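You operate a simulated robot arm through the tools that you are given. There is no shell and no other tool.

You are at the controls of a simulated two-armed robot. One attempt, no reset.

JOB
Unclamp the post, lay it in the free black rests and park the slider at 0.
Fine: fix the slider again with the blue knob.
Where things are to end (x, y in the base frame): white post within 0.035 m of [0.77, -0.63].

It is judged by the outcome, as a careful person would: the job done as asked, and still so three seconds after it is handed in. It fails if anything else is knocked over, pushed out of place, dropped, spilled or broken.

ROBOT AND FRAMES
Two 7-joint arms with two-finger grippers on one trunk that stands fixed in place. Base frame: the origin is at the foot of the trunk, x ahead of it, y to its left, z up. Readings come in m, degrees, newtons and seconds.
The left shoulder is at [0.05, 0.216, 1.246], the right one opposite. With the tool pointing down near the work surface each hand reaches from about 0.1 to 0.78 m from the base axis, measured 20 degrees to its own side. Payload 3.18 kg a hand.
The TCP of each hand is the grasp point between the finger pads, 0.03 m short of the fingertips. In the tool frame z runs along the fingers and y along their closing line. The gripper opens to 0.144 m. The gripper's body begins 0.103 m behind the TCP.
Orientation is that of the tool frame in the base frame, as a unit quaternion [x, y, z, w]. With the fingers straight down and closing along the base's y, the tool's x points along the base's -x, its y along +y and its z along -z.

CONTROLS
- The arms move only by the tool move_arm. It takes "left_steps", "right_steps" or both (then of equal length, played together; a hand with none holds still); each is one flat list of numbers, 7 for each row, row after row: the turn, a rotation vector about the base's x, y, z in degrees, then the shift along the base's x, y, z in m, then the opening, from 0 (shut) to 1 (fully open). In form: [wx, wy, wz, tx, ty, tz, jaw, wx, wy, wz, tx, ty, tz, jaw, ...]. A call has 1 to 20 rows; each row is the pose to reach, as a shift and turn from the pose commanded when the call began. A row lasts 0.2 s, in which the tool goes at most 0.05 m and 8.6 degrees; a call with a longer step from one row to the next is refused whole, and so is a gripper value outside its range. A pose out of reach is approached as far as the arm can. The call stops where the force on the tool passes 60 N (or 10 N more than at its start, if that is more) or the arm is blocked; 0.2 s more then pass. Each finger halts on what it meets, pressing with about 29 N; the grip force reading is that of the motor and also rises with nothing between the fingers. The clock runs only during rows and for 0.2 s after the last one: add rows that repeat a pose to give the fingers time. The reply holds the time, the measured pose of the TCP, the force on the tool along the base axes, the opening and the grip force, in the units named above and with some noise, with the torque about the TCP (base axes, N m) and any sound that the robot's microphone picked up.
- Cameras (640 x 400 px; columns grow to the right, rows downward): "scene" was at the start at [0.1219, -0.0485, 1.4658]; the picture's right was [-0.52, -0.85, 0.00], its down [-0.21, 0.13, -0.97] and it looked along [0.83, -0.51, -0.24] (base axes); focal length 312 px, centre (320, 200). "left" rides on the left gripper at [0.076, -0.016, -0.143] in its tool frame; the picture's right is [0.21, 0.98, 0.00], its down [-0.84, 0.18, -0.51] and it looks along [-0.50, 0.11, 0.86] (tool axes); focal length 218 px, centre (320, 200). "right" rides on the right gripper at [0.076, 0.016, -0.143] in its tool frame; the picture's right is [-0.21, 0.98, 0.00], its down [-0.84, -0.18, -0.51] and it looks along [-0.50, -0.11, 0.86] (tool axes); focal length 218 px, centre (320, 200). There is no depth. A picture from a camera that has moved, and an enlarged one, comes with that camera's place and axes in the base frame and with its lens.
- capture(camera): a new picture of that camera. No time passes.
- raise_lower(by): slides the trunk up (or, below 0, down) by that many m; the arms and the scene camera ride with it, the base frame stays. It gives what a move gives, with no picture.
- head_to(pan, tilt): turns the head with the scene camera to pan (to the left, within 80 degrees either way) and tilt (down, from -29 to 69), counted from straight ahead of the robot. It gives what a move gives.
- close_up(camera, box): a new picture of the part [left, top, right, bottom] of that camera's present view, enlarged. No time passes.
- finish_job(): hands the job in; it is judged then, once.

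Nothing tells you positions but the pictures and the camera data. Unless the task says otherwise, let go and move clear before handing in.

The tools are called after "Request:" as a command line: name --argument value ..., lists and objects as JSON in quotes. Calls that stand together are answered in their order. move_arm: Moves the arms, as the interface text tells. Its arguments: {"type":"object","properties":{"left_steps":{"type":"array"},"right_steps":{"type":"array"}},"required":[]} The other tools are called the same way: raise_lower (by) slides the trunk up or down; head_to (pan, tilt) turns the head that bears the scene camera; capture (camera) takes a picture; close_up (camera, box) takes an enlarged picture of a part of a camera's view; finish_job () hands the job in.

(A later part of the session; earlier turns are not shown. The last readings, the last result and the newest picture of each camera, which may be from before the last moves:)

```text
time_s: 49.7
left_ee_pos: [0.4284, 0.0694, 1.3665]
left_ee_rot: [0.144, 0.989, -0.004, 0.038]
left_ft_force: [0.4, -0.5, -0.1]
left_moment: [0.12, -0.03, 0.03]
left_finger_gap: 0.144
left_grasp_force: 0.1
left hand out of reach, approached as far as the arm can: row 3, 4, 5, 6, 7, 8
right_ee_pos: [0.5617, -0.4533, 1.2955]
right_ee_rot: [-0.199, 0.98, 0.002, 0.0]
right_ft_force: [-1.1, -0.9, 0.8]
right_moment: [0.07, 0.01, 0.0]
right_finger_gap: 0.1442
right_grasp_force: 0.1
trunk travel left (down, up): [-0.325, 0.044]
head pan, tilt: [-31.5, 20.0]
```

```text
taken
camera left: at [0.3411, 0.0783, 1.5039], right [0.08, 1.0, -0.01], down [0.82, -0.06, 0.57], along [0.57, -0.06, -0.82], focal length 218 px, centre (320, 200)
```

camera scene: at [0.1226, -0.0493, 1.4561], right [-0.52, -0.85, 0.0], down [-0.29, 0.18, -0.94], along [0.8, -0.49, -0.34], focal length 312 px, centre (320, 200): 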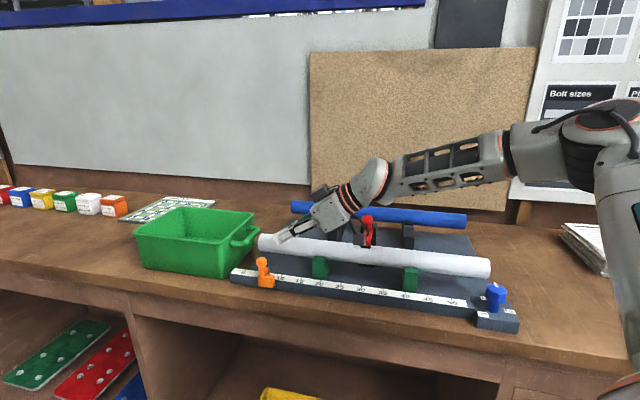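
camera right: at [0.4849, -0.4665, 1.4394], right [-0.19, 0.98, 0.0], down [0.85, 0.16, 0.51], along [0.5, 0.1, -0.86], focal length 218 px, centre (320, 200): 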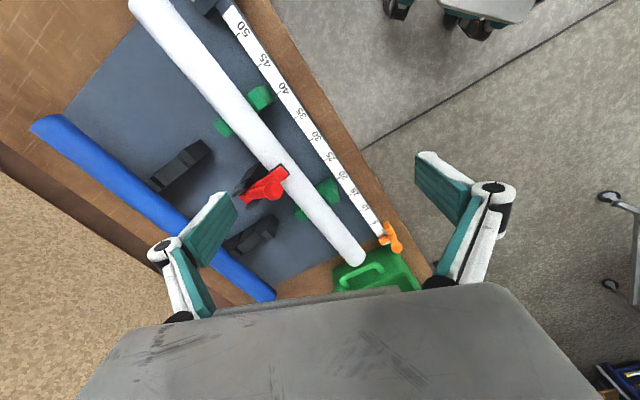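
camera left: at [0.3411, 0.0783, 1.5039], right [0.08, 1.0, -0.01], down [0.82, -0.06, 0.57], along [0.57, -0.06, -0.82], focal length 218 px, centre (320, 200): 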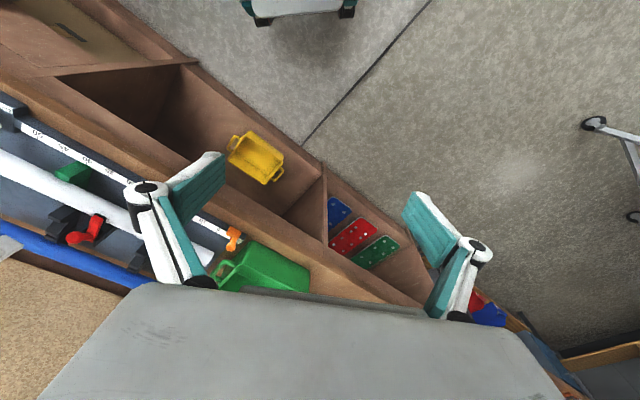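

The left hand stopped short, but from here the view is already nearly square to the scale. Zooming in on the slider.

Request:
close_up --camera "left" --box '[195, 205, 265, 270]'

Request:
close_up --camera "left" --box '[215, 220, 255, 260]'

```text
6.15 times, centred on (230, 238) of left
camera zoom: at [0.3411, 0.0783, 1.5039], right [0.08, 1.0, -0.01], down [0.82, -0.06, 0.57], along [0.57, -0.06, -0.82], focal length 1343 px, centre (874, -31)
```

zoom: 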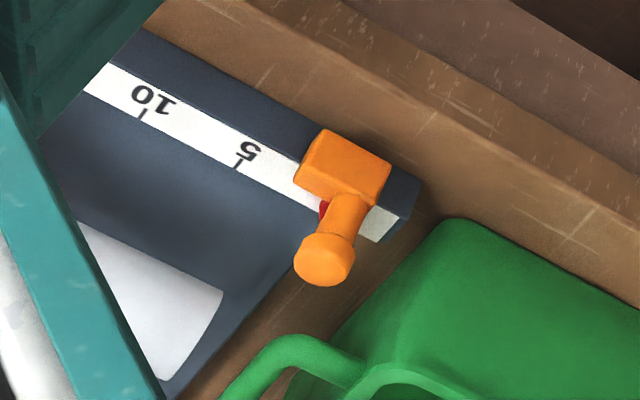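

```text
10.00 times, centred on (235, 240) of left
camera zoom: at [0.3411, 0.0783, 1.5039], right [0.08, 1.0, -0.01], down [0.82, -0.06, 0.57], along [0.57, -0.06, -0.82], focal length 2183 px, centre (1170, -200)
```

zoom: 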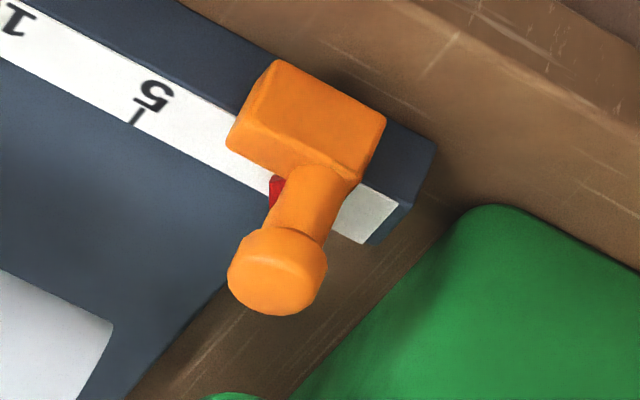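

The three views agree: the pointer reads 0 within about 2 mm. Next I'll re-fix the knob, so the left hand withdraws and the right hand goes above the knob with the fingers turned to 90°.

Request:
move_arm --right_steps '[0, 0, 8.3, -0.02, -0.025, 0, 0.9, 0, 0, 16.7, -0.04, -0.05, -0.005, 0.8, 0, 0, 25, -0.06, -0.075, -0.01, 0.7, 0, 0, 33.5, -0.085, -0.1, -0.02, 0.6, 0, 0, 41.8, -0.105, -0.125, -0.03, 0.5, 0, 0, 50.2, -0.125, -0.15, -0.05, 0.5, 0, 0, 58.6, -0.147, -0.175, -0.07, 0.5, 0, 0, 67, -0.168, -0.1965, -0.096, 0.5]' --left_steps '[0, 0, 2, -0.01, 0.015, 0, 1, 0, 0, 4, -0.02, 0.03, 0, 1, 0, 0, 6, -0.03, 0.05, 0, 1, 0, 0, 8, -0.04, 0.065, 0, 1, 0, 0, 10, -0.055, 0.08, 0, 1, 0, 0, 12, -0.065, 0.095, 0, 1, 0, 0, 14, -0.08, 0.11, 0, 1, 0, 0, 16, -0.09, 0.13, 0, 1]'

Request:
capture --camera "right"

```text
time_s: 51.5
left_ee_pos: [0.3457, 0.2043, 1.372]
left_ee_rot: [0.004, 0.999, 0.0, 0.039]
left_ft_force: [-0.4, -0.2, -0.3]
left_moment: [0.04, 0.04, -0.01]
left_finger_gap: 0.1443
left_grasp_force: 0.1
right_ee_pos: [0.3924, -0.647, 1.2012]
right_ee_rot: [0.707, -0.707, -0.001, 0.0]
right_ft_force: [-0.1, -0.3, 0.2]
right_moment: [0.02, -0.02, 0.03]
right_finger_gap: 0.0719
right_grasp_force: 0.0
trunk travel left (down, up): [-0.325, 0.044]
head pan, tilt: [-31.5, 20.0]
```

```text
taken
camera right: at [0.3761, -0.7247, 1.3434], right [-0.98, 0.21, 0.0], down [0.18, 0.84, 0.51], along [0.11, 0.5, -0.86], focal length 218 px, centre (320, 200)
```

right: 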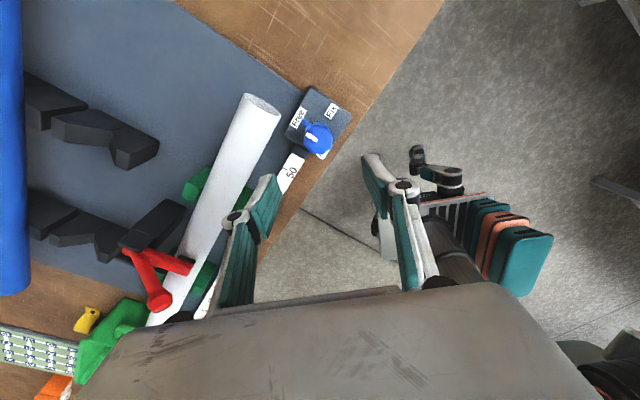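

The hand is aligned over the knob at 90° (pointer at Free). Lowering and gripping.

Request:
move_arm --right_steps '[0, 0, 0, 0.0005, -0.001, -0.04, 0.5, 0, 0, 0, 0.0005, -0.001, -0.08, 0.5, 0, 0, 0, 0.0005, -0.001, -0.11, 0.5, 0, 0, 0, 0.0005, -0.001, -0.128, 0.5, 0, 0, 0, 0.0005, -0.001, -0.128, 0.2, 0, 0, 0, 0.0005, -0.001, -0.128, 0.1, 0, 0, 0, 0.0005, -0.001, -0.128, 0.1]'

Request:
close_up --camera "right" --box '[250, 90, 400, 230]'

```text
time_s: 53.1
left_ee_pos: [0.3465, 0.2048, 1.3707]
left_ee_rot: [0.004, 0.999, 0.0, 0.04]
left_ft_force: [0.2, -0.4, -0.4]
left_moment: [0.01, 0.01, -0.01]
left_finger_gap: 0.1437
left_grasp_force: 0.0
right_ee_pos: [0.3946, -0.6471, 1.0707]
right_ee_rot: [-0.706, 0.708, 0.001, 0.0]
right_ft_force: [-1.0, 0.1, -5.9]
right_moment: [-0.88, -0.08, -0.01]
right_finger_gap: 0.0367
right_grasp_force: 45.1
trunk travel left (down, up): [-0.325, 0.044]
head pan, tilt: [-31.5, 20.0]
```

```text
2.86 times, centred on (325, 160) of right
camera zoom: at [0.3781, -0.7252, 1.2138], right [-0.98, 0.21, 0.0], down [0.18, 0.84, 0.51], along [0.11, 0.5, -0.86], focal length 624 px, centre (306, 314)
```

zoom: 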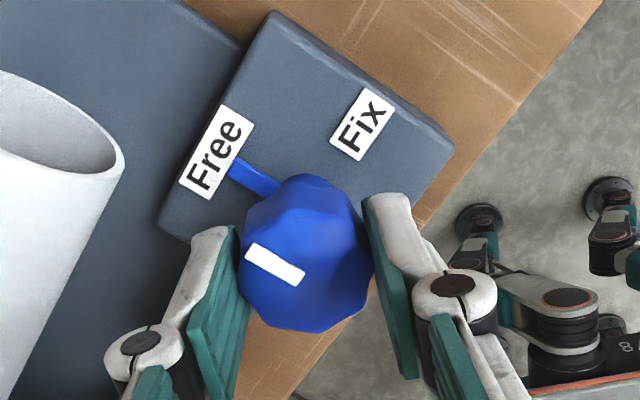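

Gripped. Turning clockwise 90° to bring the pointer back to "Fix".

Request:
move_arm --right_steps '[0, 0, -8.2, 0, -0.0005, 0, 0.1, 0, 0, -16.4, 0, -0.0005, 0, 0.1, 0, 0, -24.6, 0, -0.0005, 0, 0.1, 0, 0, -32.8, 0, -0.0005, 0, 0.1, 0, 0, -41, 0, -0.001, 0, 0.1, 0, 0, -49.2, 0, -0.001, 0, 0.1, 0, 0, -57.4, 0, -0.001, 0, 0.1, 0, 0, -65.6, 0, -0.001, 0, 0.1, 0, 0, -73.8, 0, -0.001, 0, 0.1, 0, 0, -82, 0, -0.001, 0, 0.1, 0, 0, -90, 0, -0.001, 0, 0.1]'

Request:
close_up --camera "right" --box '[250, 90, 400, 230]'

```text
time_s: 55.5
left_ee_pos: [0.3477, 0.2034, 1.3717]
left_ee_rot: [0.004, 0.999, 0.0, 0.04]
left_ft_force: [-0.8, -0.9, -0.4]
left_moment: [0.02, 0.0, 0.02]
left_finger_gap: 0.1439
left_grasp_force: 0.1
right_ee_pos: [0.3954, -0.6478, 1.0706]
right_ee_rot: [0.002, 1.0, 0.0, 0.0]
right_ft_force: [-1.5, 9.3, -17.9]
right_moment: [0.08, -0.2, 0.19]
right_finger_gap: 0.0369
right_grasp_force: 44.7
trunk travel left (down, up): [-0.325, 0.044]
head pan, tilt: [-31.5, 20.0]
```

```text
2.86 times, centred on (325, 160) of right
camera zoom: at [0.3186, -0.6331, 1.2141], right [0.21, 0.98, 0.0], down [0.84, -0.18, 0.51], along [0.5, -0.11, -0.86], focal length 624 px, centre (306, 314)
```

zoom: 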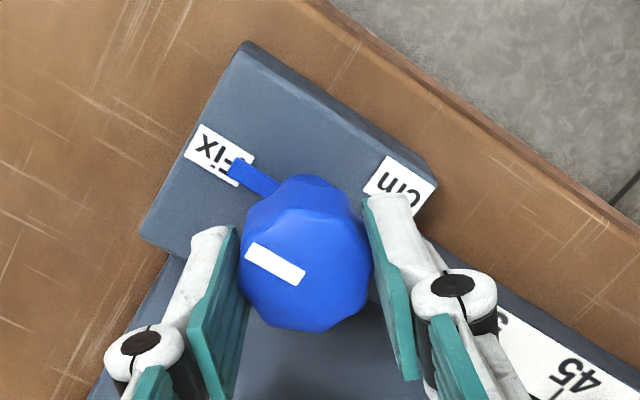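

The pointer is back at "Fix". I'll release the knob, lift, and turn the hand so the fingers can close across the clamp's ball handle (closing along the post direction).

Request:
move_arm --right_steps '[0, 0, 0, 0, 0, 0, 0.4, 0, 0, 0, 0, 0, 0, 0.5, 0, 0, 0, 0, 0, 0.04, 0.5, 0, 0, 0, 0, 0, 0.085, 0.5, 0, 0, 0, 0, 0, 0.13, 0.5, 0, 0, 0, 0.02, 0.04, 0.16, 0.45, 0, 0, 0, 0.04, 0.08, 0.19, 0.4]'

Request:
close_up --camera "right" --box '[170, 30, 350, 160]'

Request:
move_arm --right_steps '[0, 0, 8.5, 0, 0, 0, 0.4, 0, 0, 17, 0, 0, 0, 0.4, 0, 0, 25.5, 0, 0, 0, 0.4, 0, 0, 34, 0, 0, 0, 0.4, 0, 0, 42.5, 0, 0, 0, 0.4, 0, 0, 51, 0, 0, 0, 0.4, 0, 0, 59.5, 0, 0, 0, 0.4, 0, 0, 68, 0, 0, 0, 0.4, 0, 0, 76.5, 0, 0, 0, 0.4, 0, 0, 85, 0, 0, 0, 0.4, 0, 0, 93.5, 0, 0, 0, 0.4, 0, 0, 102, 0, 0, 0, 0.4, 0, 0, 110.5, 0, 0, 0, 0.4, 0, 0, 119, 0, 0, 0, 0.4, 0, 0, 127.5, 0, 0, 0, 0.4, 0, 0, 135, 0, 0, 0, 0.4]'

Request:
capture --camera "right"

```text
refused: row 6 steps farther than a row can; nothing moved
```

```text
3.08 times, centred on (260, 95) of right
camera zoom: at [0.3186, -0.6331, 1.2141], right [0.21, 0.98, 0.0], down [0.84, -0.18, 0.51], along [0.5, -0.11, -0.86], focal length 672 px, centre (505, 523)
```

zoom: 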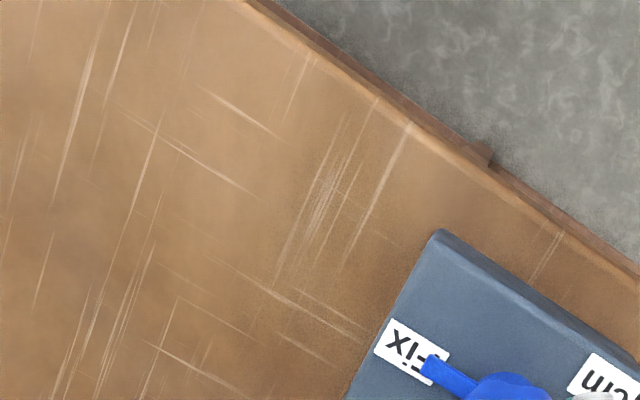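

```text
time_s: 58.9
left_ee_pos: [0.3455, 0.2032, 1.3711]
left_ee_rot: [0.005, 0.999, 0.0, 0.039]
left_ft_force: [0.0, 0.5, 0.7]
left_moment: [-0.02, 0.03, 0.0]
left_finger_gap: 0.1442
left_grasp_force: 0.1
right_ee_pos: [0.3944, -0.6483, 1.0725]
right_ee_rot: [0.924, -0.383, 0.001, 0.001]
right_ft_force: [-0.1, 0.2, 0.4]
right_moment: [0.01, -0.03, -0.01]
right_finger_gap: 0.0577
right_grasp_force: 0.1
trunk travel left (down, up): [-0.325, 0.044]
head pan, tilt: [-31.5, 20.0]
```

```text
taken
camera right: at [0.4375, -0.7154, 1.2156], right [-0.84, -0.54, 0.0], down [-0.47, 0.72, 0.51], along [-0.28, 0.43, -0.86], focal length 218 px, centre (320, 200)
```

right: 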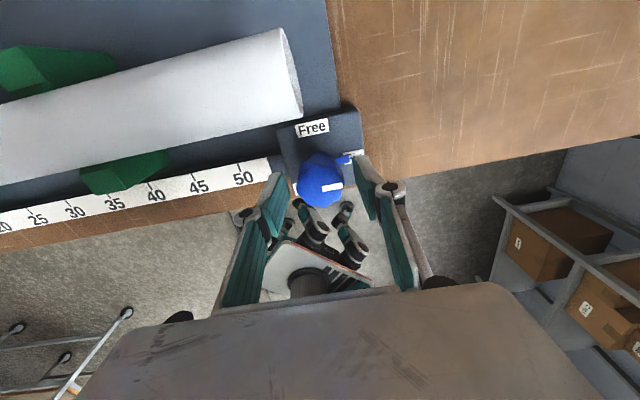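

The first call was refused and the turn ran around the knob instead. I'll check that the knob pointer still sits at "Fix".

Request:
close_up --camera "right" --box '[270, 90, 400, 220]'

Request:
close_up --camera "scene" --box '[460, 260, 540, 340]'

```text
3.08 times, centred on (335, 155) of right
camera zoom: at [0.4375, -0.7154, 1.2156], right [-0.84, -0.54, 0.0], down [-0.47, 0.72, 0.51], along [-0.28, 0.43, -0.86], focal length 672 px, centre (274, 338)
```

zoom: 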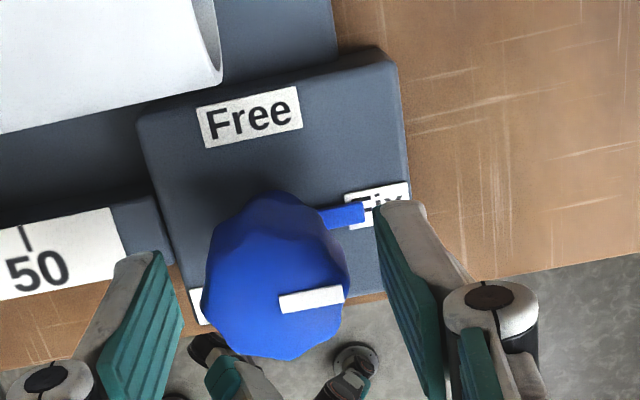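

```text
5.00 times, centred on (500, 300) of scene
camera zoom: at [0.1216, -0.0484, 1.4563], right [-0.52, -0.85, 0.0], down [-0.29, 0.18, -0.94], along [0.8, -0.49, -0.34], focal length 1559 px, centre (-580, -300)
```

zoom: 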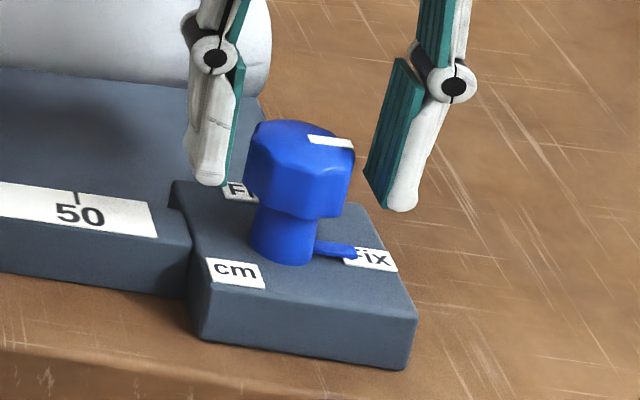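

The knob still points at "Fix". Now I lift straight up, clear of it.

Request:
move_arm --right_steps '[0, 0, 0, 0, 0, 0.04, 0.4, 0, 0, 0, 0, 0, 0.085, 0.4, 0, 0, 0, 0, 0, 0.13, 0.4, 0, 0, 0, 0.01, 0.02, 0.17, 0.4, 0, 0, 0, 0.03, 0.05, 0.2, 0.4]'

Request:
capture --camera "scene"

```text
time_s: 60.1
left_ee_pos: [0.3465, 0.205, 1.3713]
left_ee_rot: [0.004, 0.999, -0.002, 0.039]
left_ft_force: [-0.5, 0.6, 0.0]
left_moment: [-0.04, 0.02, 0.02]
left_finger_gap: 0.144
left_grasp_force: 0.1
right_ee_pos: [0.4236, -0.5988, 1.2738]
right_ee_rot: [0.924, -0.383, -0.002, 0.0]
right_ft_force: [0.4, -0.1, -0.1]
right_moment: [-0.04, 0.05, 0.0]
right_finger_gap: 0.0578
right_grasp_force: 0.1
trunk travel left (down, up): [-0.325, 0.044]
head pan, tilt: [-31.5, 20.0]
```

```text
taken
camera scene: at [0.1221, -0.0473, 1.4563], right [-0.52, -0.85, 0.0], down [-0.29, 0.18, -0.94], along [0.8, -0.49, -0.34], focal length 312 px, centre (320, 200)
```

scene: 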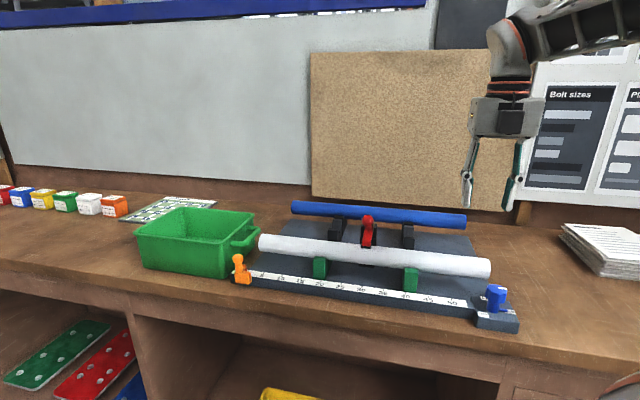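

Request:
move_arm --right_steps '[0, 0, 0, 0.031, 0.028, 0.003, 0.4, 0, 0, 0, 0.062, 0.056, 0.006, 0.4, 0, 0, 0, 0.094, 0.083, 0.01, 0.4, 0, 0, 0, 0.125, 0.111, 0.013, 0.4, 0, 0, 0, 0.156, 0.139, 0.016, 0.4]'

Request:
move_arm --right_steps '[-5.6, -5.7, 0, 0.006, -0.001, -0.01, 0.4, -11.3, -11.4, 0, 0.012, -0.002, -0.02, 0.4, -16.9, -17, 0, 0.018, -0.003, -0.035, 0.4, -22.5, -22.7, 0, 0.024, -0.004, -0.05, 0.4, -28.2, -28.4, 0, 0.028, -0.0045, -0.068, 0.4]'

Request:
capture --camera "right"

Request:
capture --camera "scene"

```text
time_s: 61.3
left_ee_pos: [0.3483, 0.2041, 1.3709]
left_ee_rot: [0.004, 0.999, -0.001, 0.039]
left_ft_force: [0.8, -0.1, -0.5]
left_moment: [-0.01, 0.04, 0.0]
left_finger_gap: 0.1439
left_grasp_force: 0.1
right_ee_pos: [0.5803, -0.4593, 1.2863]
right_ee_rot: [0.923, -0.384, -0.003, 0.0]
right_ft_force: [0.4, 0.2, 0.1]
right_moment: [-0.03, 0.05, 0.0]
right_finger_gap: 0.0578
right_grasp_force: 0.1
trunk travel left (down, up): [-0.325, 0.044]
head pan, tilt: [-31.5, 20.0]
```

```text
time_s: 62.5
left_ee_pos: [0.3467, 0.2035, 1.3727]
left_ee_rot: [0.005, 0.999, -0.002, 0.039]
left_ft_force: [0.0, -0.4, 0.3]
left_moment: [-0.01, 0.03, 0.0]
left_finger_gap: 0.144
left_grasp_force: 0.0
right_ee_pos: [0.609, -0.4642, 1.2207]
right_ee_rot: [0.867, -0.361, 0.317, 0.13]
right_ft_force: [0.4, 0.1, -0.1]
right_moment: [0.02, 0.02, 0.03]
right_finger_gap: 0.0575
right_grasp_force: 0.1
trunk travel left (down, up): [-0.325, 0.044]
head pan, tilt: [-31.5, 20.0]
```

```text
taken
camera right: at [0.5727, -0.4533, 1.3793], right [-0.8, -0.58, -0.14], down [-0.56, 0.82, -0.15], along [0.2, -0.05, -0.98], focal length 218 px, centre (320, 200)
```

right: 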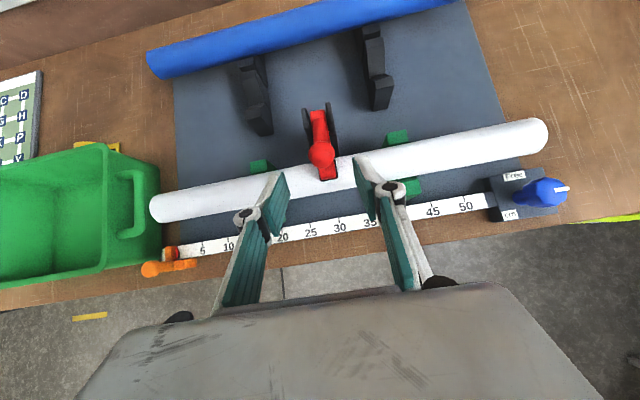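

```text
taken
camera scene: at [0.1219, -0.0484, 1.4562], right [-0.52, -0.85, 0.0], down [-0.29, 0.18, -0.94], along [0.8, -0.49, -0.34], focal length 312 px, centre (320, 200)
```

scene: 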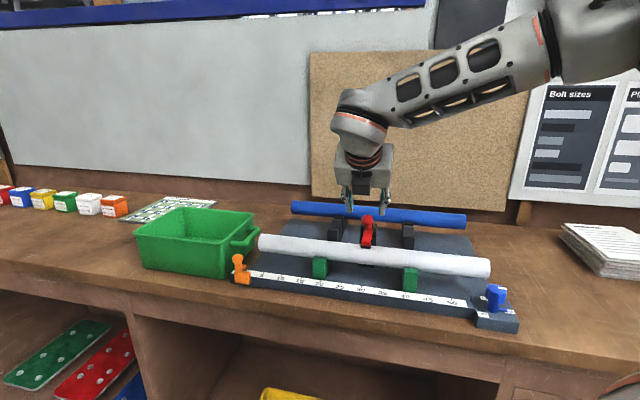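

A good top view: the ball is centred between the fingers. I'll also check the slider and knob from here.

Request:
close_up --camera "right" --box '[130, 210, 260, 290]'

Request:
close_up --camera "right" --box '[480, 150, 600, 230]'

Request:
close_up --camera "right" --box '[220, 20, 440, 220]'

```text
4.92 times, centred on (195, 250) of right
camera zoom: at [0.5727, -0.4533, 1.3793], right [-0.8, -0.58, -0.14], down [-0.56, 0.82, -0.15], along [0.2, -0.05, -0.98], focal length 1074 px, centre (935, -46)
```

zoom: 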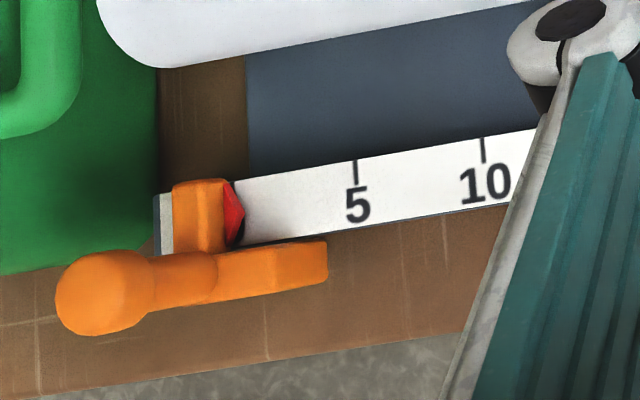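

```text
5.00 times, centred on (540, 190) of right
camera zoom: at [0.5727, -0.4533, 1.3793], right [-0.8, -0.58, -0.14], down [-0.56, 0.82, -0.15], along [0.2, -0.05, -0.98], focal length 1091 px, centre (-780, 250)
```

zoom: 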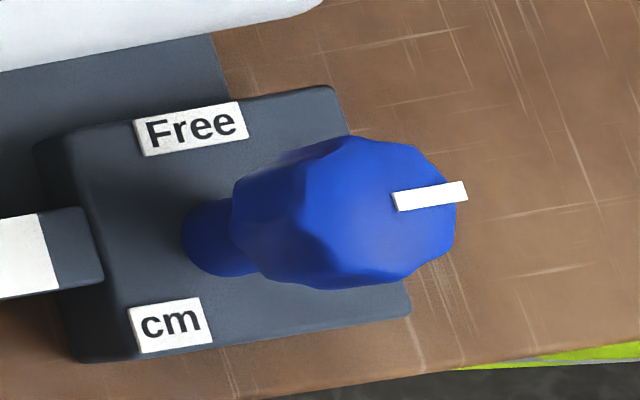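

```text
2.00 times, centred on (330, 120) of right
camera zoom: at [0.5727, -0.4533, 1.3793], right [-0.8, -0.58, -0.14], down [-0.56, 0.82, -0.15], along [0.2, -0.05, -0.98], focal length 436 px, centre (300, 360)
```

zoom: 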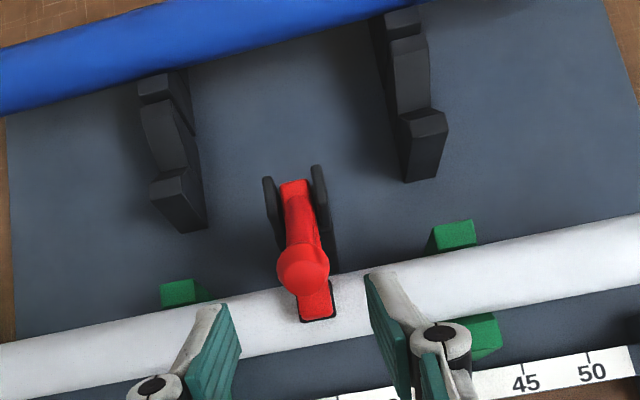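

Request:
close_up --camera "right" --box '[155, 235, 205, 265]'

Request:
close_up --camera "scene" --box '[220, 245, 280, 295]'

```text
12.80 times, centred on (180, 250) of right
camera zoom: at [0.5727, -0.4533, 1.3793], right [-0.8, -0.58, -0.14], down [-0.56, 0.82, -0.15], along [0.2, -0.05, -0.98], focal length 2794 px, centre (2112, -440)
```

zoom: 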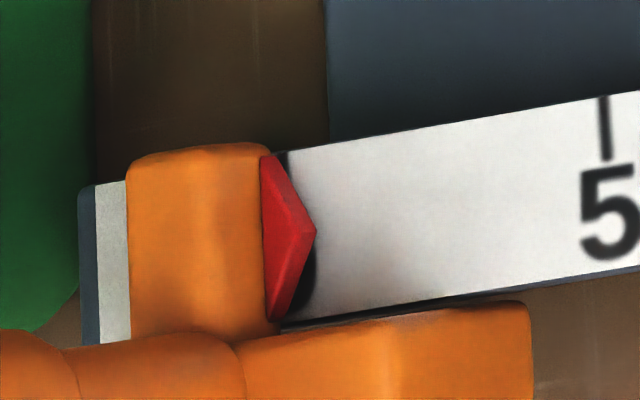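

```text
8.00 times, centred on (250, 270) of scene
camera zoom: at [0.1219, -0.0484, 1.4562], right [-0.52, -0.85, 0.0], down [-0.29, 0.18, -0.94], along [0.8, -0.49, -0.34], focal length 2494 px, centre (880, -360)
```

zoom: 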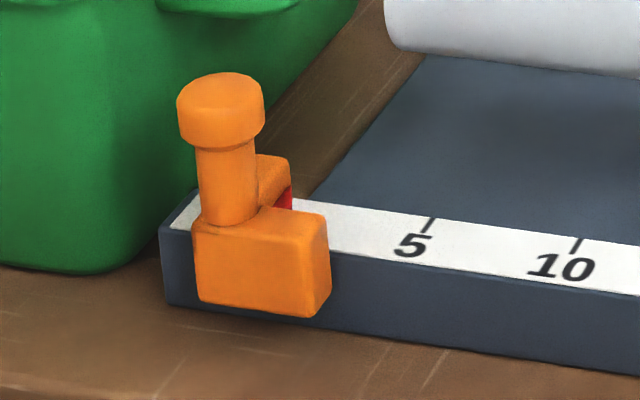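

Request:
close_up --camera "scene" --box '[245, 258, 270, 278]'

Request:
close_up --camera "scene" --box '[230, 250, 310, 290]'

```text
16.00 times, centred on (258, 268) of scene
camera zoom: at [0.1219, -0.0484, 1.4562], right [-0.52, -0.85, 0.0], down [-0.29, 0.18, -0.94], along [0.8, -0.49, -0.34], focal length 4988 px, centre (1320, -888)
```

zoom: 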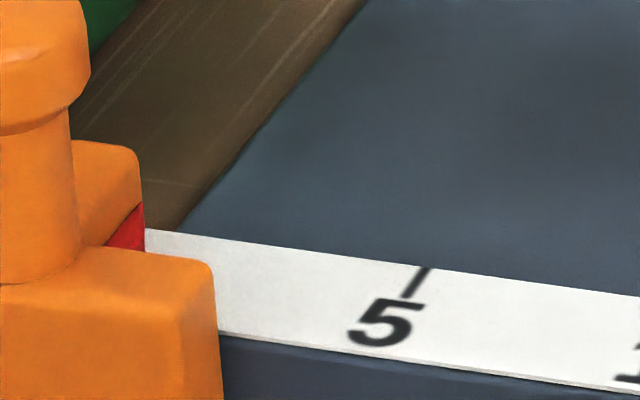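

```text
8.00 times, centred on (270, 270) of scene
camera zoom: at [0.1219, -0.0484, 1.4562], right [-0.52, -0.85, 0.0], down [-0.29, 0.18, -0.94], along [0.8, -0.49, -0.34], focal length 2494 px, centre (720, -360)
```

zoom: 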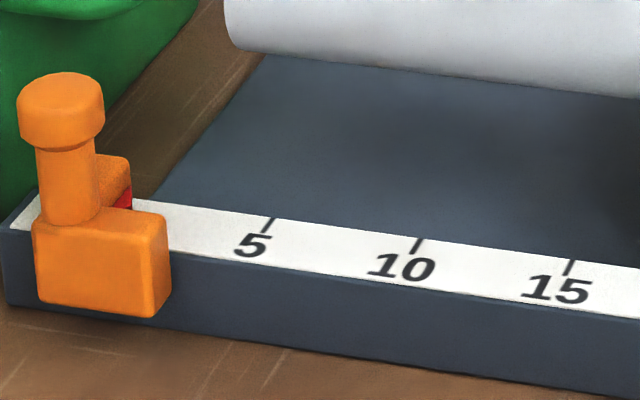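

The red pointer tip appears to sit a few millimetres above 0, so I'll refine the slider after the post is moved. For now I continue with the clamp: advance so the ball is between the fingertips, then grip it.

Request:
move_arm --right_steps '[0, 0, 0, 0.012, -0.0119, -0.02, 0.4, 0, 0, 0, 0.024, -0.0238, -0.04, 0.4, 0, 0, 0, 0.0356, -0.0353, -0.0597, 0.4]'

Request:
capture --camera "right"

Request:
close_up --camera "scene" --box '[300, 150, 440, 280]'

```text
time_s: 63.3
left_ee_pos: [0.3479, 0.2035, 1.3715]
left_ee_rot: [0.004, 0.999, -0.001, 0.039]
left_ft_force: [0.2, -0.4, 0.2]
left_moment: [-0.02, 0.04, 0.0]
left_finger_gap: 0.144
left_grasp_force: 0.1
right_ee_pos: [0.6434, -0.4989, 1.1609]
right_ee_rot: [0.868, -0.361, 0.316, 0.13]
right_ft_force: [0.7, -0.1, -0.8]
right_moment: [-0.01, 0.01, -0.03]
right_finger_gap: 0.0578
right_grasp_force: 0.1
trunk travel left (down, up): [-0.325, 0.044]
head pan, tilt: [-31.5, 20.0]
```

```text
taken
camera right: at [0.6099, -0.4885, 1.3194], right [-0.81, -0.58, -0.14], down [-0.56, 0.82, -0.15], along [0.2, -0.05, -0.98], focal length 218 px, centre (320, 200)
```

right: 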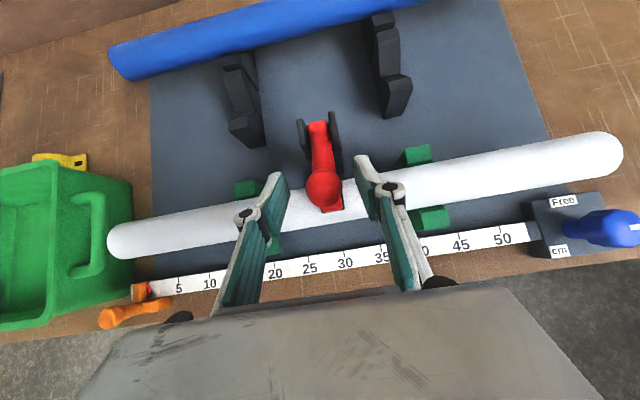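

```text
3.08 times, centred on (370, 215) of scene
camera zoom: at [0.1226, -0.049, 1.4561], right [-0.52, -0.85, 0.0], down [-0.29, 0.18, -0.94], along [0.8, -0.49, -0.34], focal length 959 px, centre (166, 154)
```

zoom: 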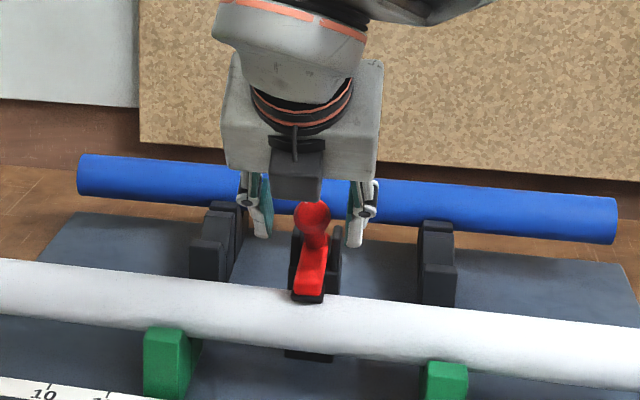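

The ball sits right at the grasp point. Closing on it.

Request:
move_arm --right_steps '[0, 0, 0, 0, 0, 0, 0.2, 0, 0, 0, 0, 0, 0, 0.08, 0, 0, 0, 0, 0, 0, 0.08]'

Request:
close_up --camera "right" --box '[240, 90, 420, 260]'

```text
time_s: 64.1
left_ee_pos: [0.3457, 0.202, 1.3722]
left_ee_rot: [0.005, 0.999, -0.001, 0.041]
left_ft_force: [-0.5, 0.6, 0.2]
left_moment: [0.03, 0.01, 0.01]
left_finger_gap: 0.1443
left_grasp_force: 0.0
right_ee_pos: [0.642, -0.5007, 1.1616]
right_ee_rot: [0.867, -0.363, 0.316, 0.13]
right_ft_force: [-10.2, -11.6, 0.6]
right_moment: [-0.13, 0.08, -0.23]
right_finger_gap: 0.0279
right_grasp_force: 45.2
trunk travel left (down, up): [-0.325, 0.044]
head pan, tilt: [-31.5, 20.0]
```

```text
2.35 times, centred on (330, 175) of right
camera zoom: at [0.6072, -0.4899, 1.32], right [-0.81, -0.57, -0.14], down [-0.56, 0.82, -0.15], along [0.2, -0.05, -0.98], focal length 514 px, centre (296, 259)
```

zoom: 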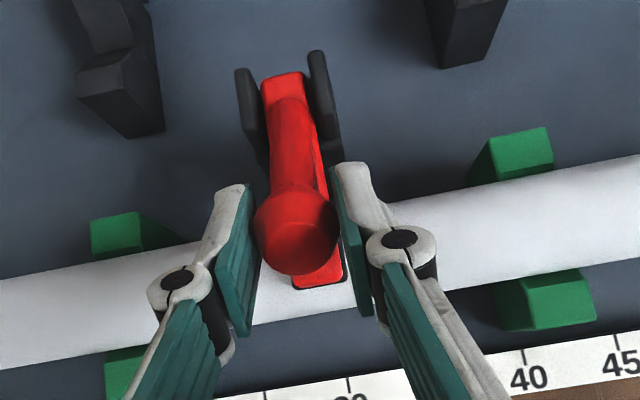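

The ball is gripped (0.028 m). I'll swing it up and back along its arc about the pivot, first 30°, checking the forces.

Request:
move_arm --right_steps '[0, 0, 0, 0.002, -0.0045, 0.006, 0.08, 0, 0, 0, 0.0063, -0.009, 0.0118, 0.08, 0, 0, 0, 0.011, -0.0135, 0.0168, 0.08, 0, 0, 0, 0.0154, -0.018, 0.0216, 0.08, 0, 0, 0, 0.0204, -0.023, 0.0255, 0.08, 0, 0, 0, 0.0254, -0.028, 0.029, 0.08]'

Request:
close_up --camera "right" --box '[240, 90, 420, 260]'

Request:
close_up --camera "scene" --box '[300, 150, 440, 280]'

```text
time_s: 65.5
left_ee_pos: [0.3452, 0.2029, 1.3721]
left_ee_rot: [0.003, 0.999, 0.0, 0.04]
left_ft_force: [-0.2, -0.5, 0.2]
left_moment: [-0.01, -0.03, 0.0]
left_finger_gap: 0.1441
left_grasp_force: 0.0
right_ee_pos: [0.6678, -0.5265, 1.1902]
right_ee_rot: [0.868, -0.36, 0.317, 0.13]
right_ft_force: [-15.8, 3.7, -9.0]
right_moment: [0.87, 0.99, -0.08]
right_finger_gap: 0.0281
right_grasp_force: 44.6
trunk travel left (down, up): [-0.325, 0.044]
head pan, tilt: [-31.5, 20.0]
```

```text
2.35 times, centred on (330, 175) of right
camera zoom: at [0.6333, -0.5163, 1.3495], right [-0.81, -0.58, -0.14], down [-0.56, 0.82, -0.15], along [0.2, -0.04, -0.98], focal length 514 px, centre (296, 259)
```

zoom: 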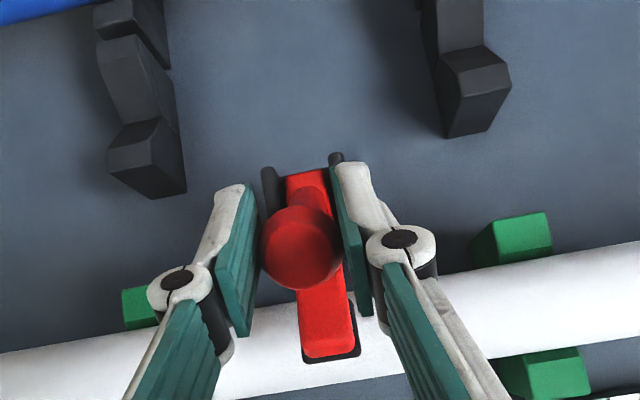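

```text
3.08 times, centred on (370, 215) of scene
camera zoom: at [0.1201, -0.0485, 1.4564], right [-0.52, -0.85, 0.0], down [-0.29, 0.18, -0.94], along [0.8, -0.49, -0.34], focal length 959 px, centre (166, 154)
```

zoom: 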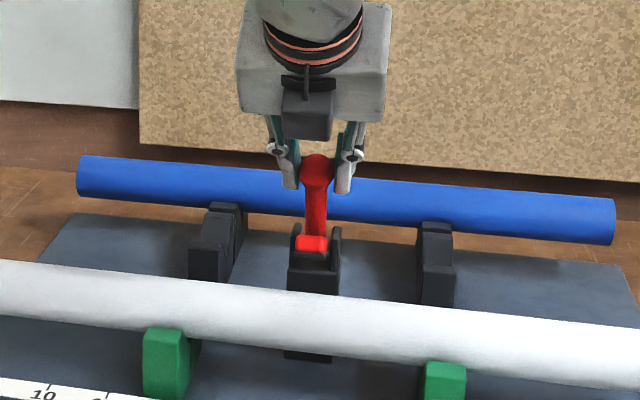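

The lever swings open nicely; the resistance is purely along its arc. Continuing to about 75–80°.

Request:
move_arm --right_steps '[0, 0, 0, 0.0055, -0.0054, 0.0027, 0.08, 0, 0, 0, 0.0109, -0.0108, 0.0048, 0.08, 0, 0, 0, 0.0165, -0.0164, 0.0061, 0.08, 0, 0, 0, 0.0221, -0.022, 0.0069, 0.08, 0, 0, 0, 0.0278, -0.0276, 0.0068, 0.08, 0, 0, 0, 0.0335, -0.0332, 0.0062, 0.08]'

Request:
close_up --camera "right" --box '[240, 90, 420, 260]'

Request:
close_up --camera "scene" --box '[300, 150, 440, 280]'

```text
time_s: 66.9
left_ee_pos: [0.3427, 0.204, 1.3722]
left_ee_rot: [0.004, 0.999, 0.0, 0.04]
left_ft_force: [0.4, 0.3, 0.8]
left_moment: [0.03, 0.0, 0.02]
left_finger_gap: 0.1438
left_grasp_force: 0.0
right_ee_pos: [0.7009, -0.5594, 1.2003]
right_ee_rot: [0.866, -0.361, 0.32, 0.13]
right_ft_force: [-13.5, 0.4, 11.1]
right_moment: [0.67, 0.86, -0.16]
right_finger_gap: 0.0279
right_grasp_force: 45.0
trunk travel left (down, up): [-0.325, 0.044]
head pan, tilt: [-31.5, 20.0]
```

```text
2.35 times, centred on (330, 175) of right
camera zoom: at [0.6653, -0.5488, 1.3585], right [-0.8, -0.58, -0.14], down [-0.56, 0.82, -0.16], along [0.21, -0.05, -0.98], focal length 514 px, centre (296, 259)
```

zoom: 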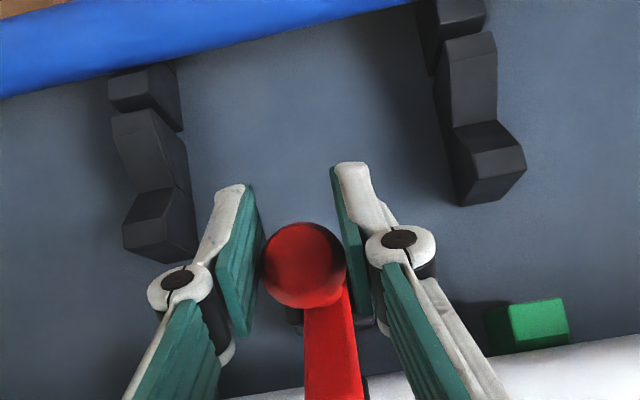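

```text
3.08 times, centred on (370, 215) of scene
camera zoom: at [0.1184, -0.0475, 1.4567], right [-0.52, -0.85, 0.0], down [-0.29, 0.18, -0.94], along [0.8, -0.49, -0.34], focal length 959 px, centre (166, 154)
```

zoom: 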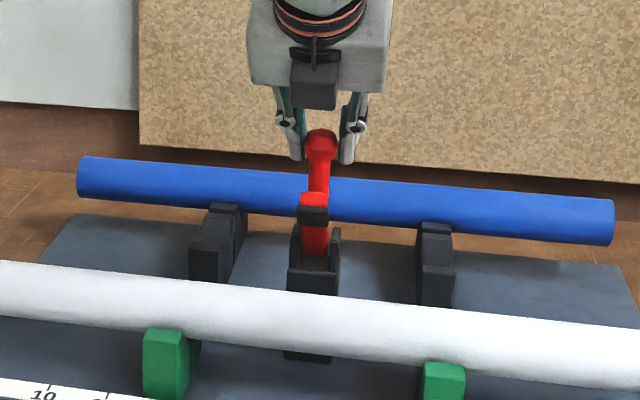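

Request:
move_arm --right_steps '[0, 0, 0, 0.0056, -0.0055, -0.0008, 0.08, 0, 0, 0, 0.0111, -0.0111, -0.0022, 0.08, 0, 0, 0, 0.0165, -0.0164, -0.0045, 0.08, 0, 0, 0, 0.0217, -0.0215, -0.0072, 0.08, 0, 0, 0, 0.0242, -0.024, -0.009, 0.08]'

Request:
close_up --camera "right" --box '[240, 90, 420, 260]'

Request:
close_up --camera "scene" --box '[300, 150, 440, 280]'

```text
time_s: 68.1
left_ee_pos: [0.3442, 0.2055, 1.3719]
left_ee_rot: [0.004, 0.999, -0.001, 0.04]
left_ft_force: [0.8, -1.1, 0.3]
left_moment: [-0.01, 0.01, -0.02]
left_finger_gap: 0.1439
left_grasp_force: 0.1
right_ee_pos: [0.7238, -0.5844, 1.1914]
right_ee_rot: [0.867, -0.362, 0.318, 0.13]
right_ft_force: [-8.5, -3.6, 20.6]
right_moment: [0.87, 0.96, 0.07]
right_finger_gap: 0.0275
right_grasp_force: 45.2
trunk travel left (down, up): [-0.325, 0.044]
head pan, tilt: [-31.5, 20.0]
```

```text
2.35 times, centred on (330, 175) of right
camera zoom: at [0.6891, -0.5725, 1.3487], right [-0.8, -0.58, -0.14], down [-0.56, 0.82, -0.16], along [0.2, -0.05, -0.98], focal length 514 px, centre (296, 259)
```

zoom: 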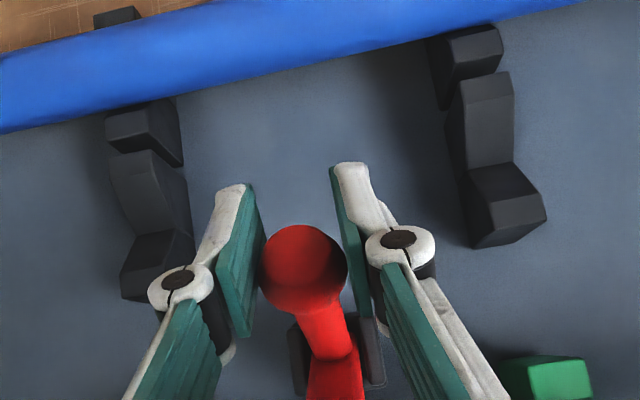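

```text
3.08 times, centred on (370, 215) of scene
camera zoom: at [0.1182, -0.0472, 1.4567], right [-0.52, -0.85, 0.0], down [-0.29, 0.18, -0.94], along [0.8, -0.49, -0.34], focal length 959 px, centre (166, 154)
```

zoom: 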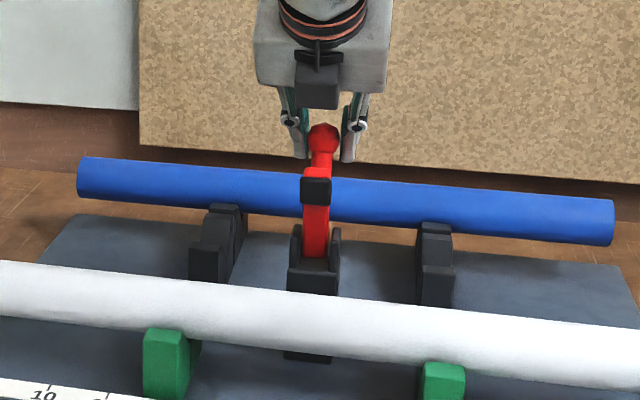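

The clamp arm is upright, about 85° open. I'll let go and back away along the finger direction, then check that the lever stays open.

Request:
move_arm --right_steps '[0, 0, 0, 0, 0, 0, 0.3, 0, 0, 0, 0, 0, 0, 0.42, 0, 0, 0, -0.013, 0.0129, 0.022, 0.42, 0, 0, 0, -0.027, 0.0268, 0.046, 0.42, 0, 0, 0, -0.041, 0.0407, 0.069, 0.42]'

Request:
capture --camera "scene"

Request:
capture --camera "right"

```text
time_s: 69.3
left_ee_pos: [0.3458, 0.2048, 1.3711]
left_ee_rot: [0.005, 0.999, -0.002, 0.04]
left_ft_force: [-0.5, -0.3, 0.9]
left_moment: [-0.04, -0.04, 0.01]
left_finger_gap: 0.1441
left_grasp_force: 0.0
right_ee_pos: [0.6875, -0.5445, 1.2583]
right_ee_rot: [0.867, -0.361, 0.317, 0.13]
right_ft_force: [-0.1, 0.4, 0.5]
right_moment: [-0.02, 0.0, 0.02]
right_finger_gap: 0.0604
right_grasp_force: 0.0
trunk travel left (down, up): [-0.325, 0.044]
head pan, tilt: [-31.5, 20.0]
```

```text
taken
camera scene: at [0.1207, -0.0478, 1.4564], right [-0.52, -0.85, 0.0], down [-0.29, 0.18, -0.94], along [0.8, -0.49, -0.34], focal length 312 px, centre (320, 200)
```

scene: 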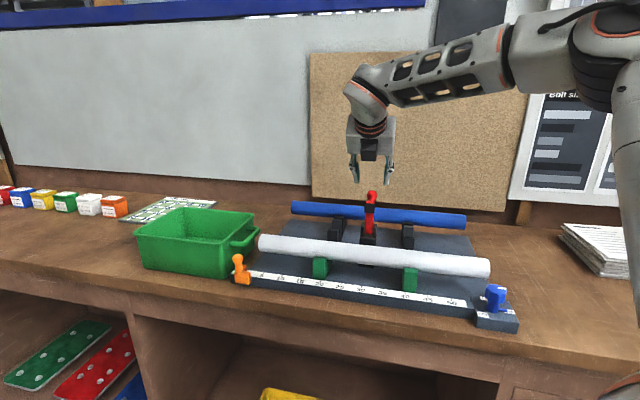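

```text
taken
camera right: at [0.6514, -0.5335, 1.4163], right [-0.81, -0.58, -0.14], down [-0.56, 0.82, -0.15], along [0.2, -0.05, -0.98], focal length 218 px, centre (320, 200)
```

right: 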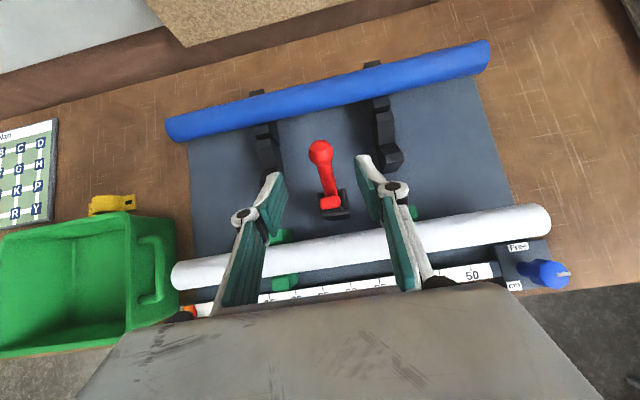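

The lever stays upright and clear. Now for the post: I'll back off, straighten, and turn the hand so the fingers close across the post (45°).

Request:
move_arm --right_steps '[5.64, 5.68, 0, -0.0215, 0.0169, 0.0084, 0.45, 11.28, 11.36, 0, -0.043, 0.0338, 0.0168, 0.45, 16.92, 17.04, 0, -0.0645, 0.0507, 0.0252, 0.5, 22.56, 22.72, 0, -0.086, 0.0676, 0.0336, 0.5, 28.2, 28.4, 0, -0.1075, 0.0845, 0.042, 0.55]'

Request:
move_arm --right_steps '[0, 0, -8.2, 0, 0, 0, 0.55, 0, 0, -16.4, 0, 0, 0, 0.55, 0, 0, -24.6, 0, 0, 0, 0.55, 0, 0, -32.8, 0, 0, 0, 0.55, 0, 0, -41, 0, 0, 0, 0.55, 0, 0, -49.2, 0, 0, 0, 0.55, 0, 0, -57.4, 0, 0, 0, 0.55, 0, 0, -65.6, 0, 0, 0, 0.55, 0, 0, -73.8, 0, 0, 0, 0.55, 0, 0, -82, 0, 0, 0, 0.55, 0, 0, -89.7, 0, 0, 0, 0.55]'

Request:
capture --camera "right"

```text
time_s: 70.5
left_ee_pos: [0.3468, 0.2051, 1.3704]
left_ee_rot: [0.004, 0.999, -0.001, 0.039]
left_ft_force: [-0.3, -0.5, 0.4]
left_moment: [-0.01, 0.01, -0.02]
left_finger_gap: 0.1438
left_grasp_force: 0.2
right_ee_pos: [0.5776, -0.4605, 1.2975]
right_ee_rot: [0.924, -0.383, -0.001, -0.001]
right_ft_force: [0.2, -0.2, -0.1]
right_moment: [0.03, -0.04, 0.01]
right_finger_gap: 0.0793
right_grasp_force: 0.1
trunk travel left (down, up): [-0.325, 0.044]
head pan, tilt: [-31.5, 20.0]
```

```text
time_s: 72.9
left_ee_pos: [0.3473, 0.2035, 1.3733]
left_ee_rot: [0.004, 0.999, -0.001, 0.039]
left_ft_force: [0.2, -0.5, -0.5]
left_moment: [-0.02, -0.02, 0.01]
left_finger_gap: 0.1441
left_grasp_force: 0.1
right_ee_pos: [0.5786, -0.4598, 1.2986]
right_ee_rot: [-0.383, 0.924, 0.001, 0.001]
right_ft_force: [0.7, -0.1, -0.3]
right_moment: [-0.02, 0.01, -0.02]
right_finger_gap: 0.0794
right_grasp_force: 0.0
trunk travel left (down, up): [-0.325, 0.044]
head pan, tilt: [-31.5, 20.0]
```

```text
taken
camera right: at [0.5136, -0.5031, 1.4408], right [-0.54, 0.84, 0.0], down [0.72, 0.47, 0.51], along [0.43, 0.28, -0.86], focal length 218 px, centre (320, 200)
```

right: 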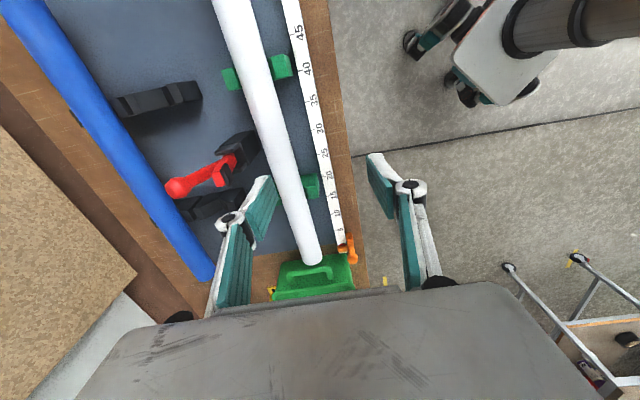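

Request:
move_arm --right_steps '[3.55, -3.53, 0, 0.002, -0.022, -0.02, 0.55, 7.1, -7.05, 0, 0.012, -0.045, -0.05, 0.55, 10.65, -10.6, 0, 0.025, -0.068, -0.08, 0.55, 14.2, -14.1, 0, 0.0388, -0.0905, -0.1086, 0.55]'

Request:
move_arm --right_steps '[-5.3, -5.3, 0, 0, 0, 0, 0.55, -10.6, -10.6, 0, 0, 0, -0.01, 0.55]'

Request:
capture --camera "right"

Request:
capture --camera "scene"

```text
time_s: 73.9
left_ee_pos: [0.3471, 0.203, 1.3713]
left_ee_rot: [0.005, 0.999, 0.0, 0.04]
left_ft_force: [0.1, 0.1, -0.1]
left_moment: [0.05, 0.03, -0.03]
left_finger_gap: 0.1439
left_grasp_force: 0.0
right_ee_pos: [0.6186, -0.5517, 1.1866]
right_ee_rot: [-0.378, 0.909, 0.068, 0.161]
right_ft_force: [-0.2, 0.4, -1.3]
right_moment: [0.03, 0.05, 0.02]
right_finger_gap: 0.079
right_grasp_force: 0.0
trunk travel left (down, up): [-0.325, 0.044]
head pan, tilt: [-31.5, 20.0]
```

```text
time_s: 74.5
left_ee_pos: [0.3476, 0.2036, 1.3717]
left_ee_rot: [0.005, 0.999, -0.001, 0.039]
left_ft_force: [0.0, 0.2, 0.0]
left_moment: [-0.01, -0.03, 0.02]
left_finger_gap: 0.1439
left_grasp_force: 0.1
right_ee_pos: [0.6172, -0.55, 1.18]
right_ee_rot: [-0.396, 0.892, -0.053, 0.21]
right_ft_force: [0.2, 0.7, 0.7]
right_moment: [0.0, 0.0, 0.0]
right_finger_gap: 0.0794
right_grasp_force: 0.1
trunk travel left (down, up): [-0.325, 0.044]
head pan, tilt: [-31.5, 20.0]
```

```text
taken
camera right: at [0.5022, -0.6058, 1.2797], right [-0.55, 0.82, -0.18], down [0.42, 0.46, 0.79], along [0.73, 0.35, -0.59], focal length 218 px, centre (320, 200)
```

right: 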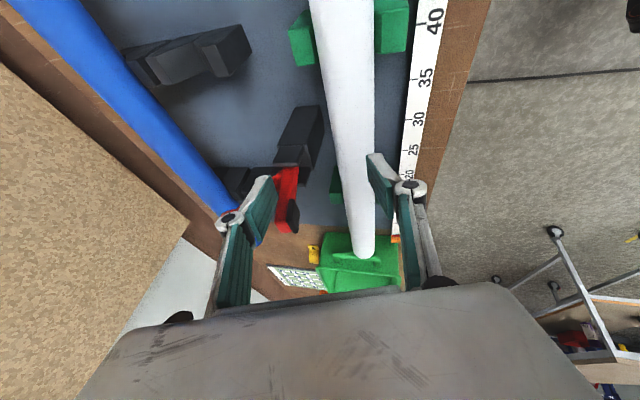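

```text
taken
camera scene: at [0.1216, -0.0477, 1.4563], right [-0.52, -0.85, 0.0], down [-0.29, 0.18, -0.94], along [0.8, -0.49, -0.34], focal length 312 px, centre (320, 200)
```

scene: 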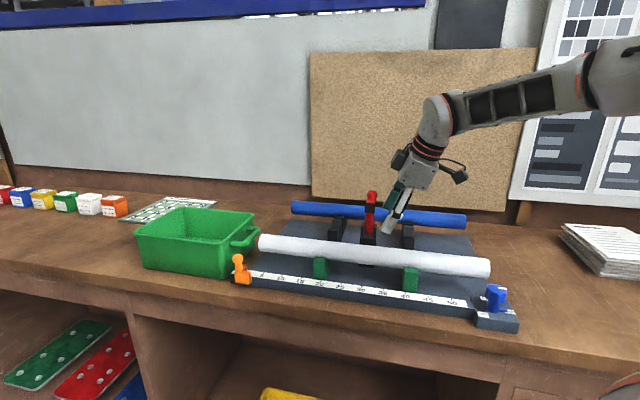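

Request:
close_up --camera "right" --box '[260, 60, 420, 220]'

```text
2.50 times, centred on (340, 140) of right
camera zoom: at [0.5022, -0.6058, 1.2797], right [-0.55, 0.82, -0.18], down [0.42, 0.46, 0.79], along [0.73, 0.35, -0.59], focal length 546 px, centre (270, 350)
```

zoom: 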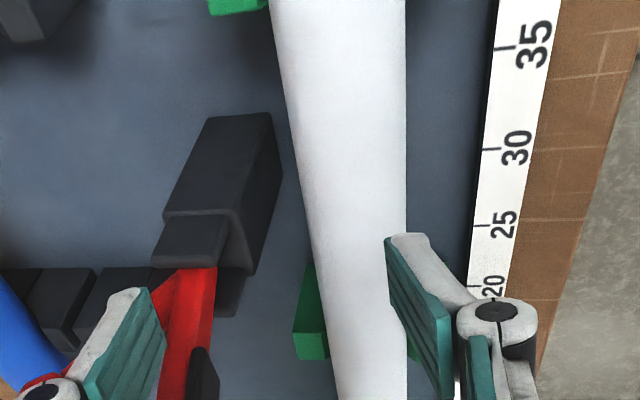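

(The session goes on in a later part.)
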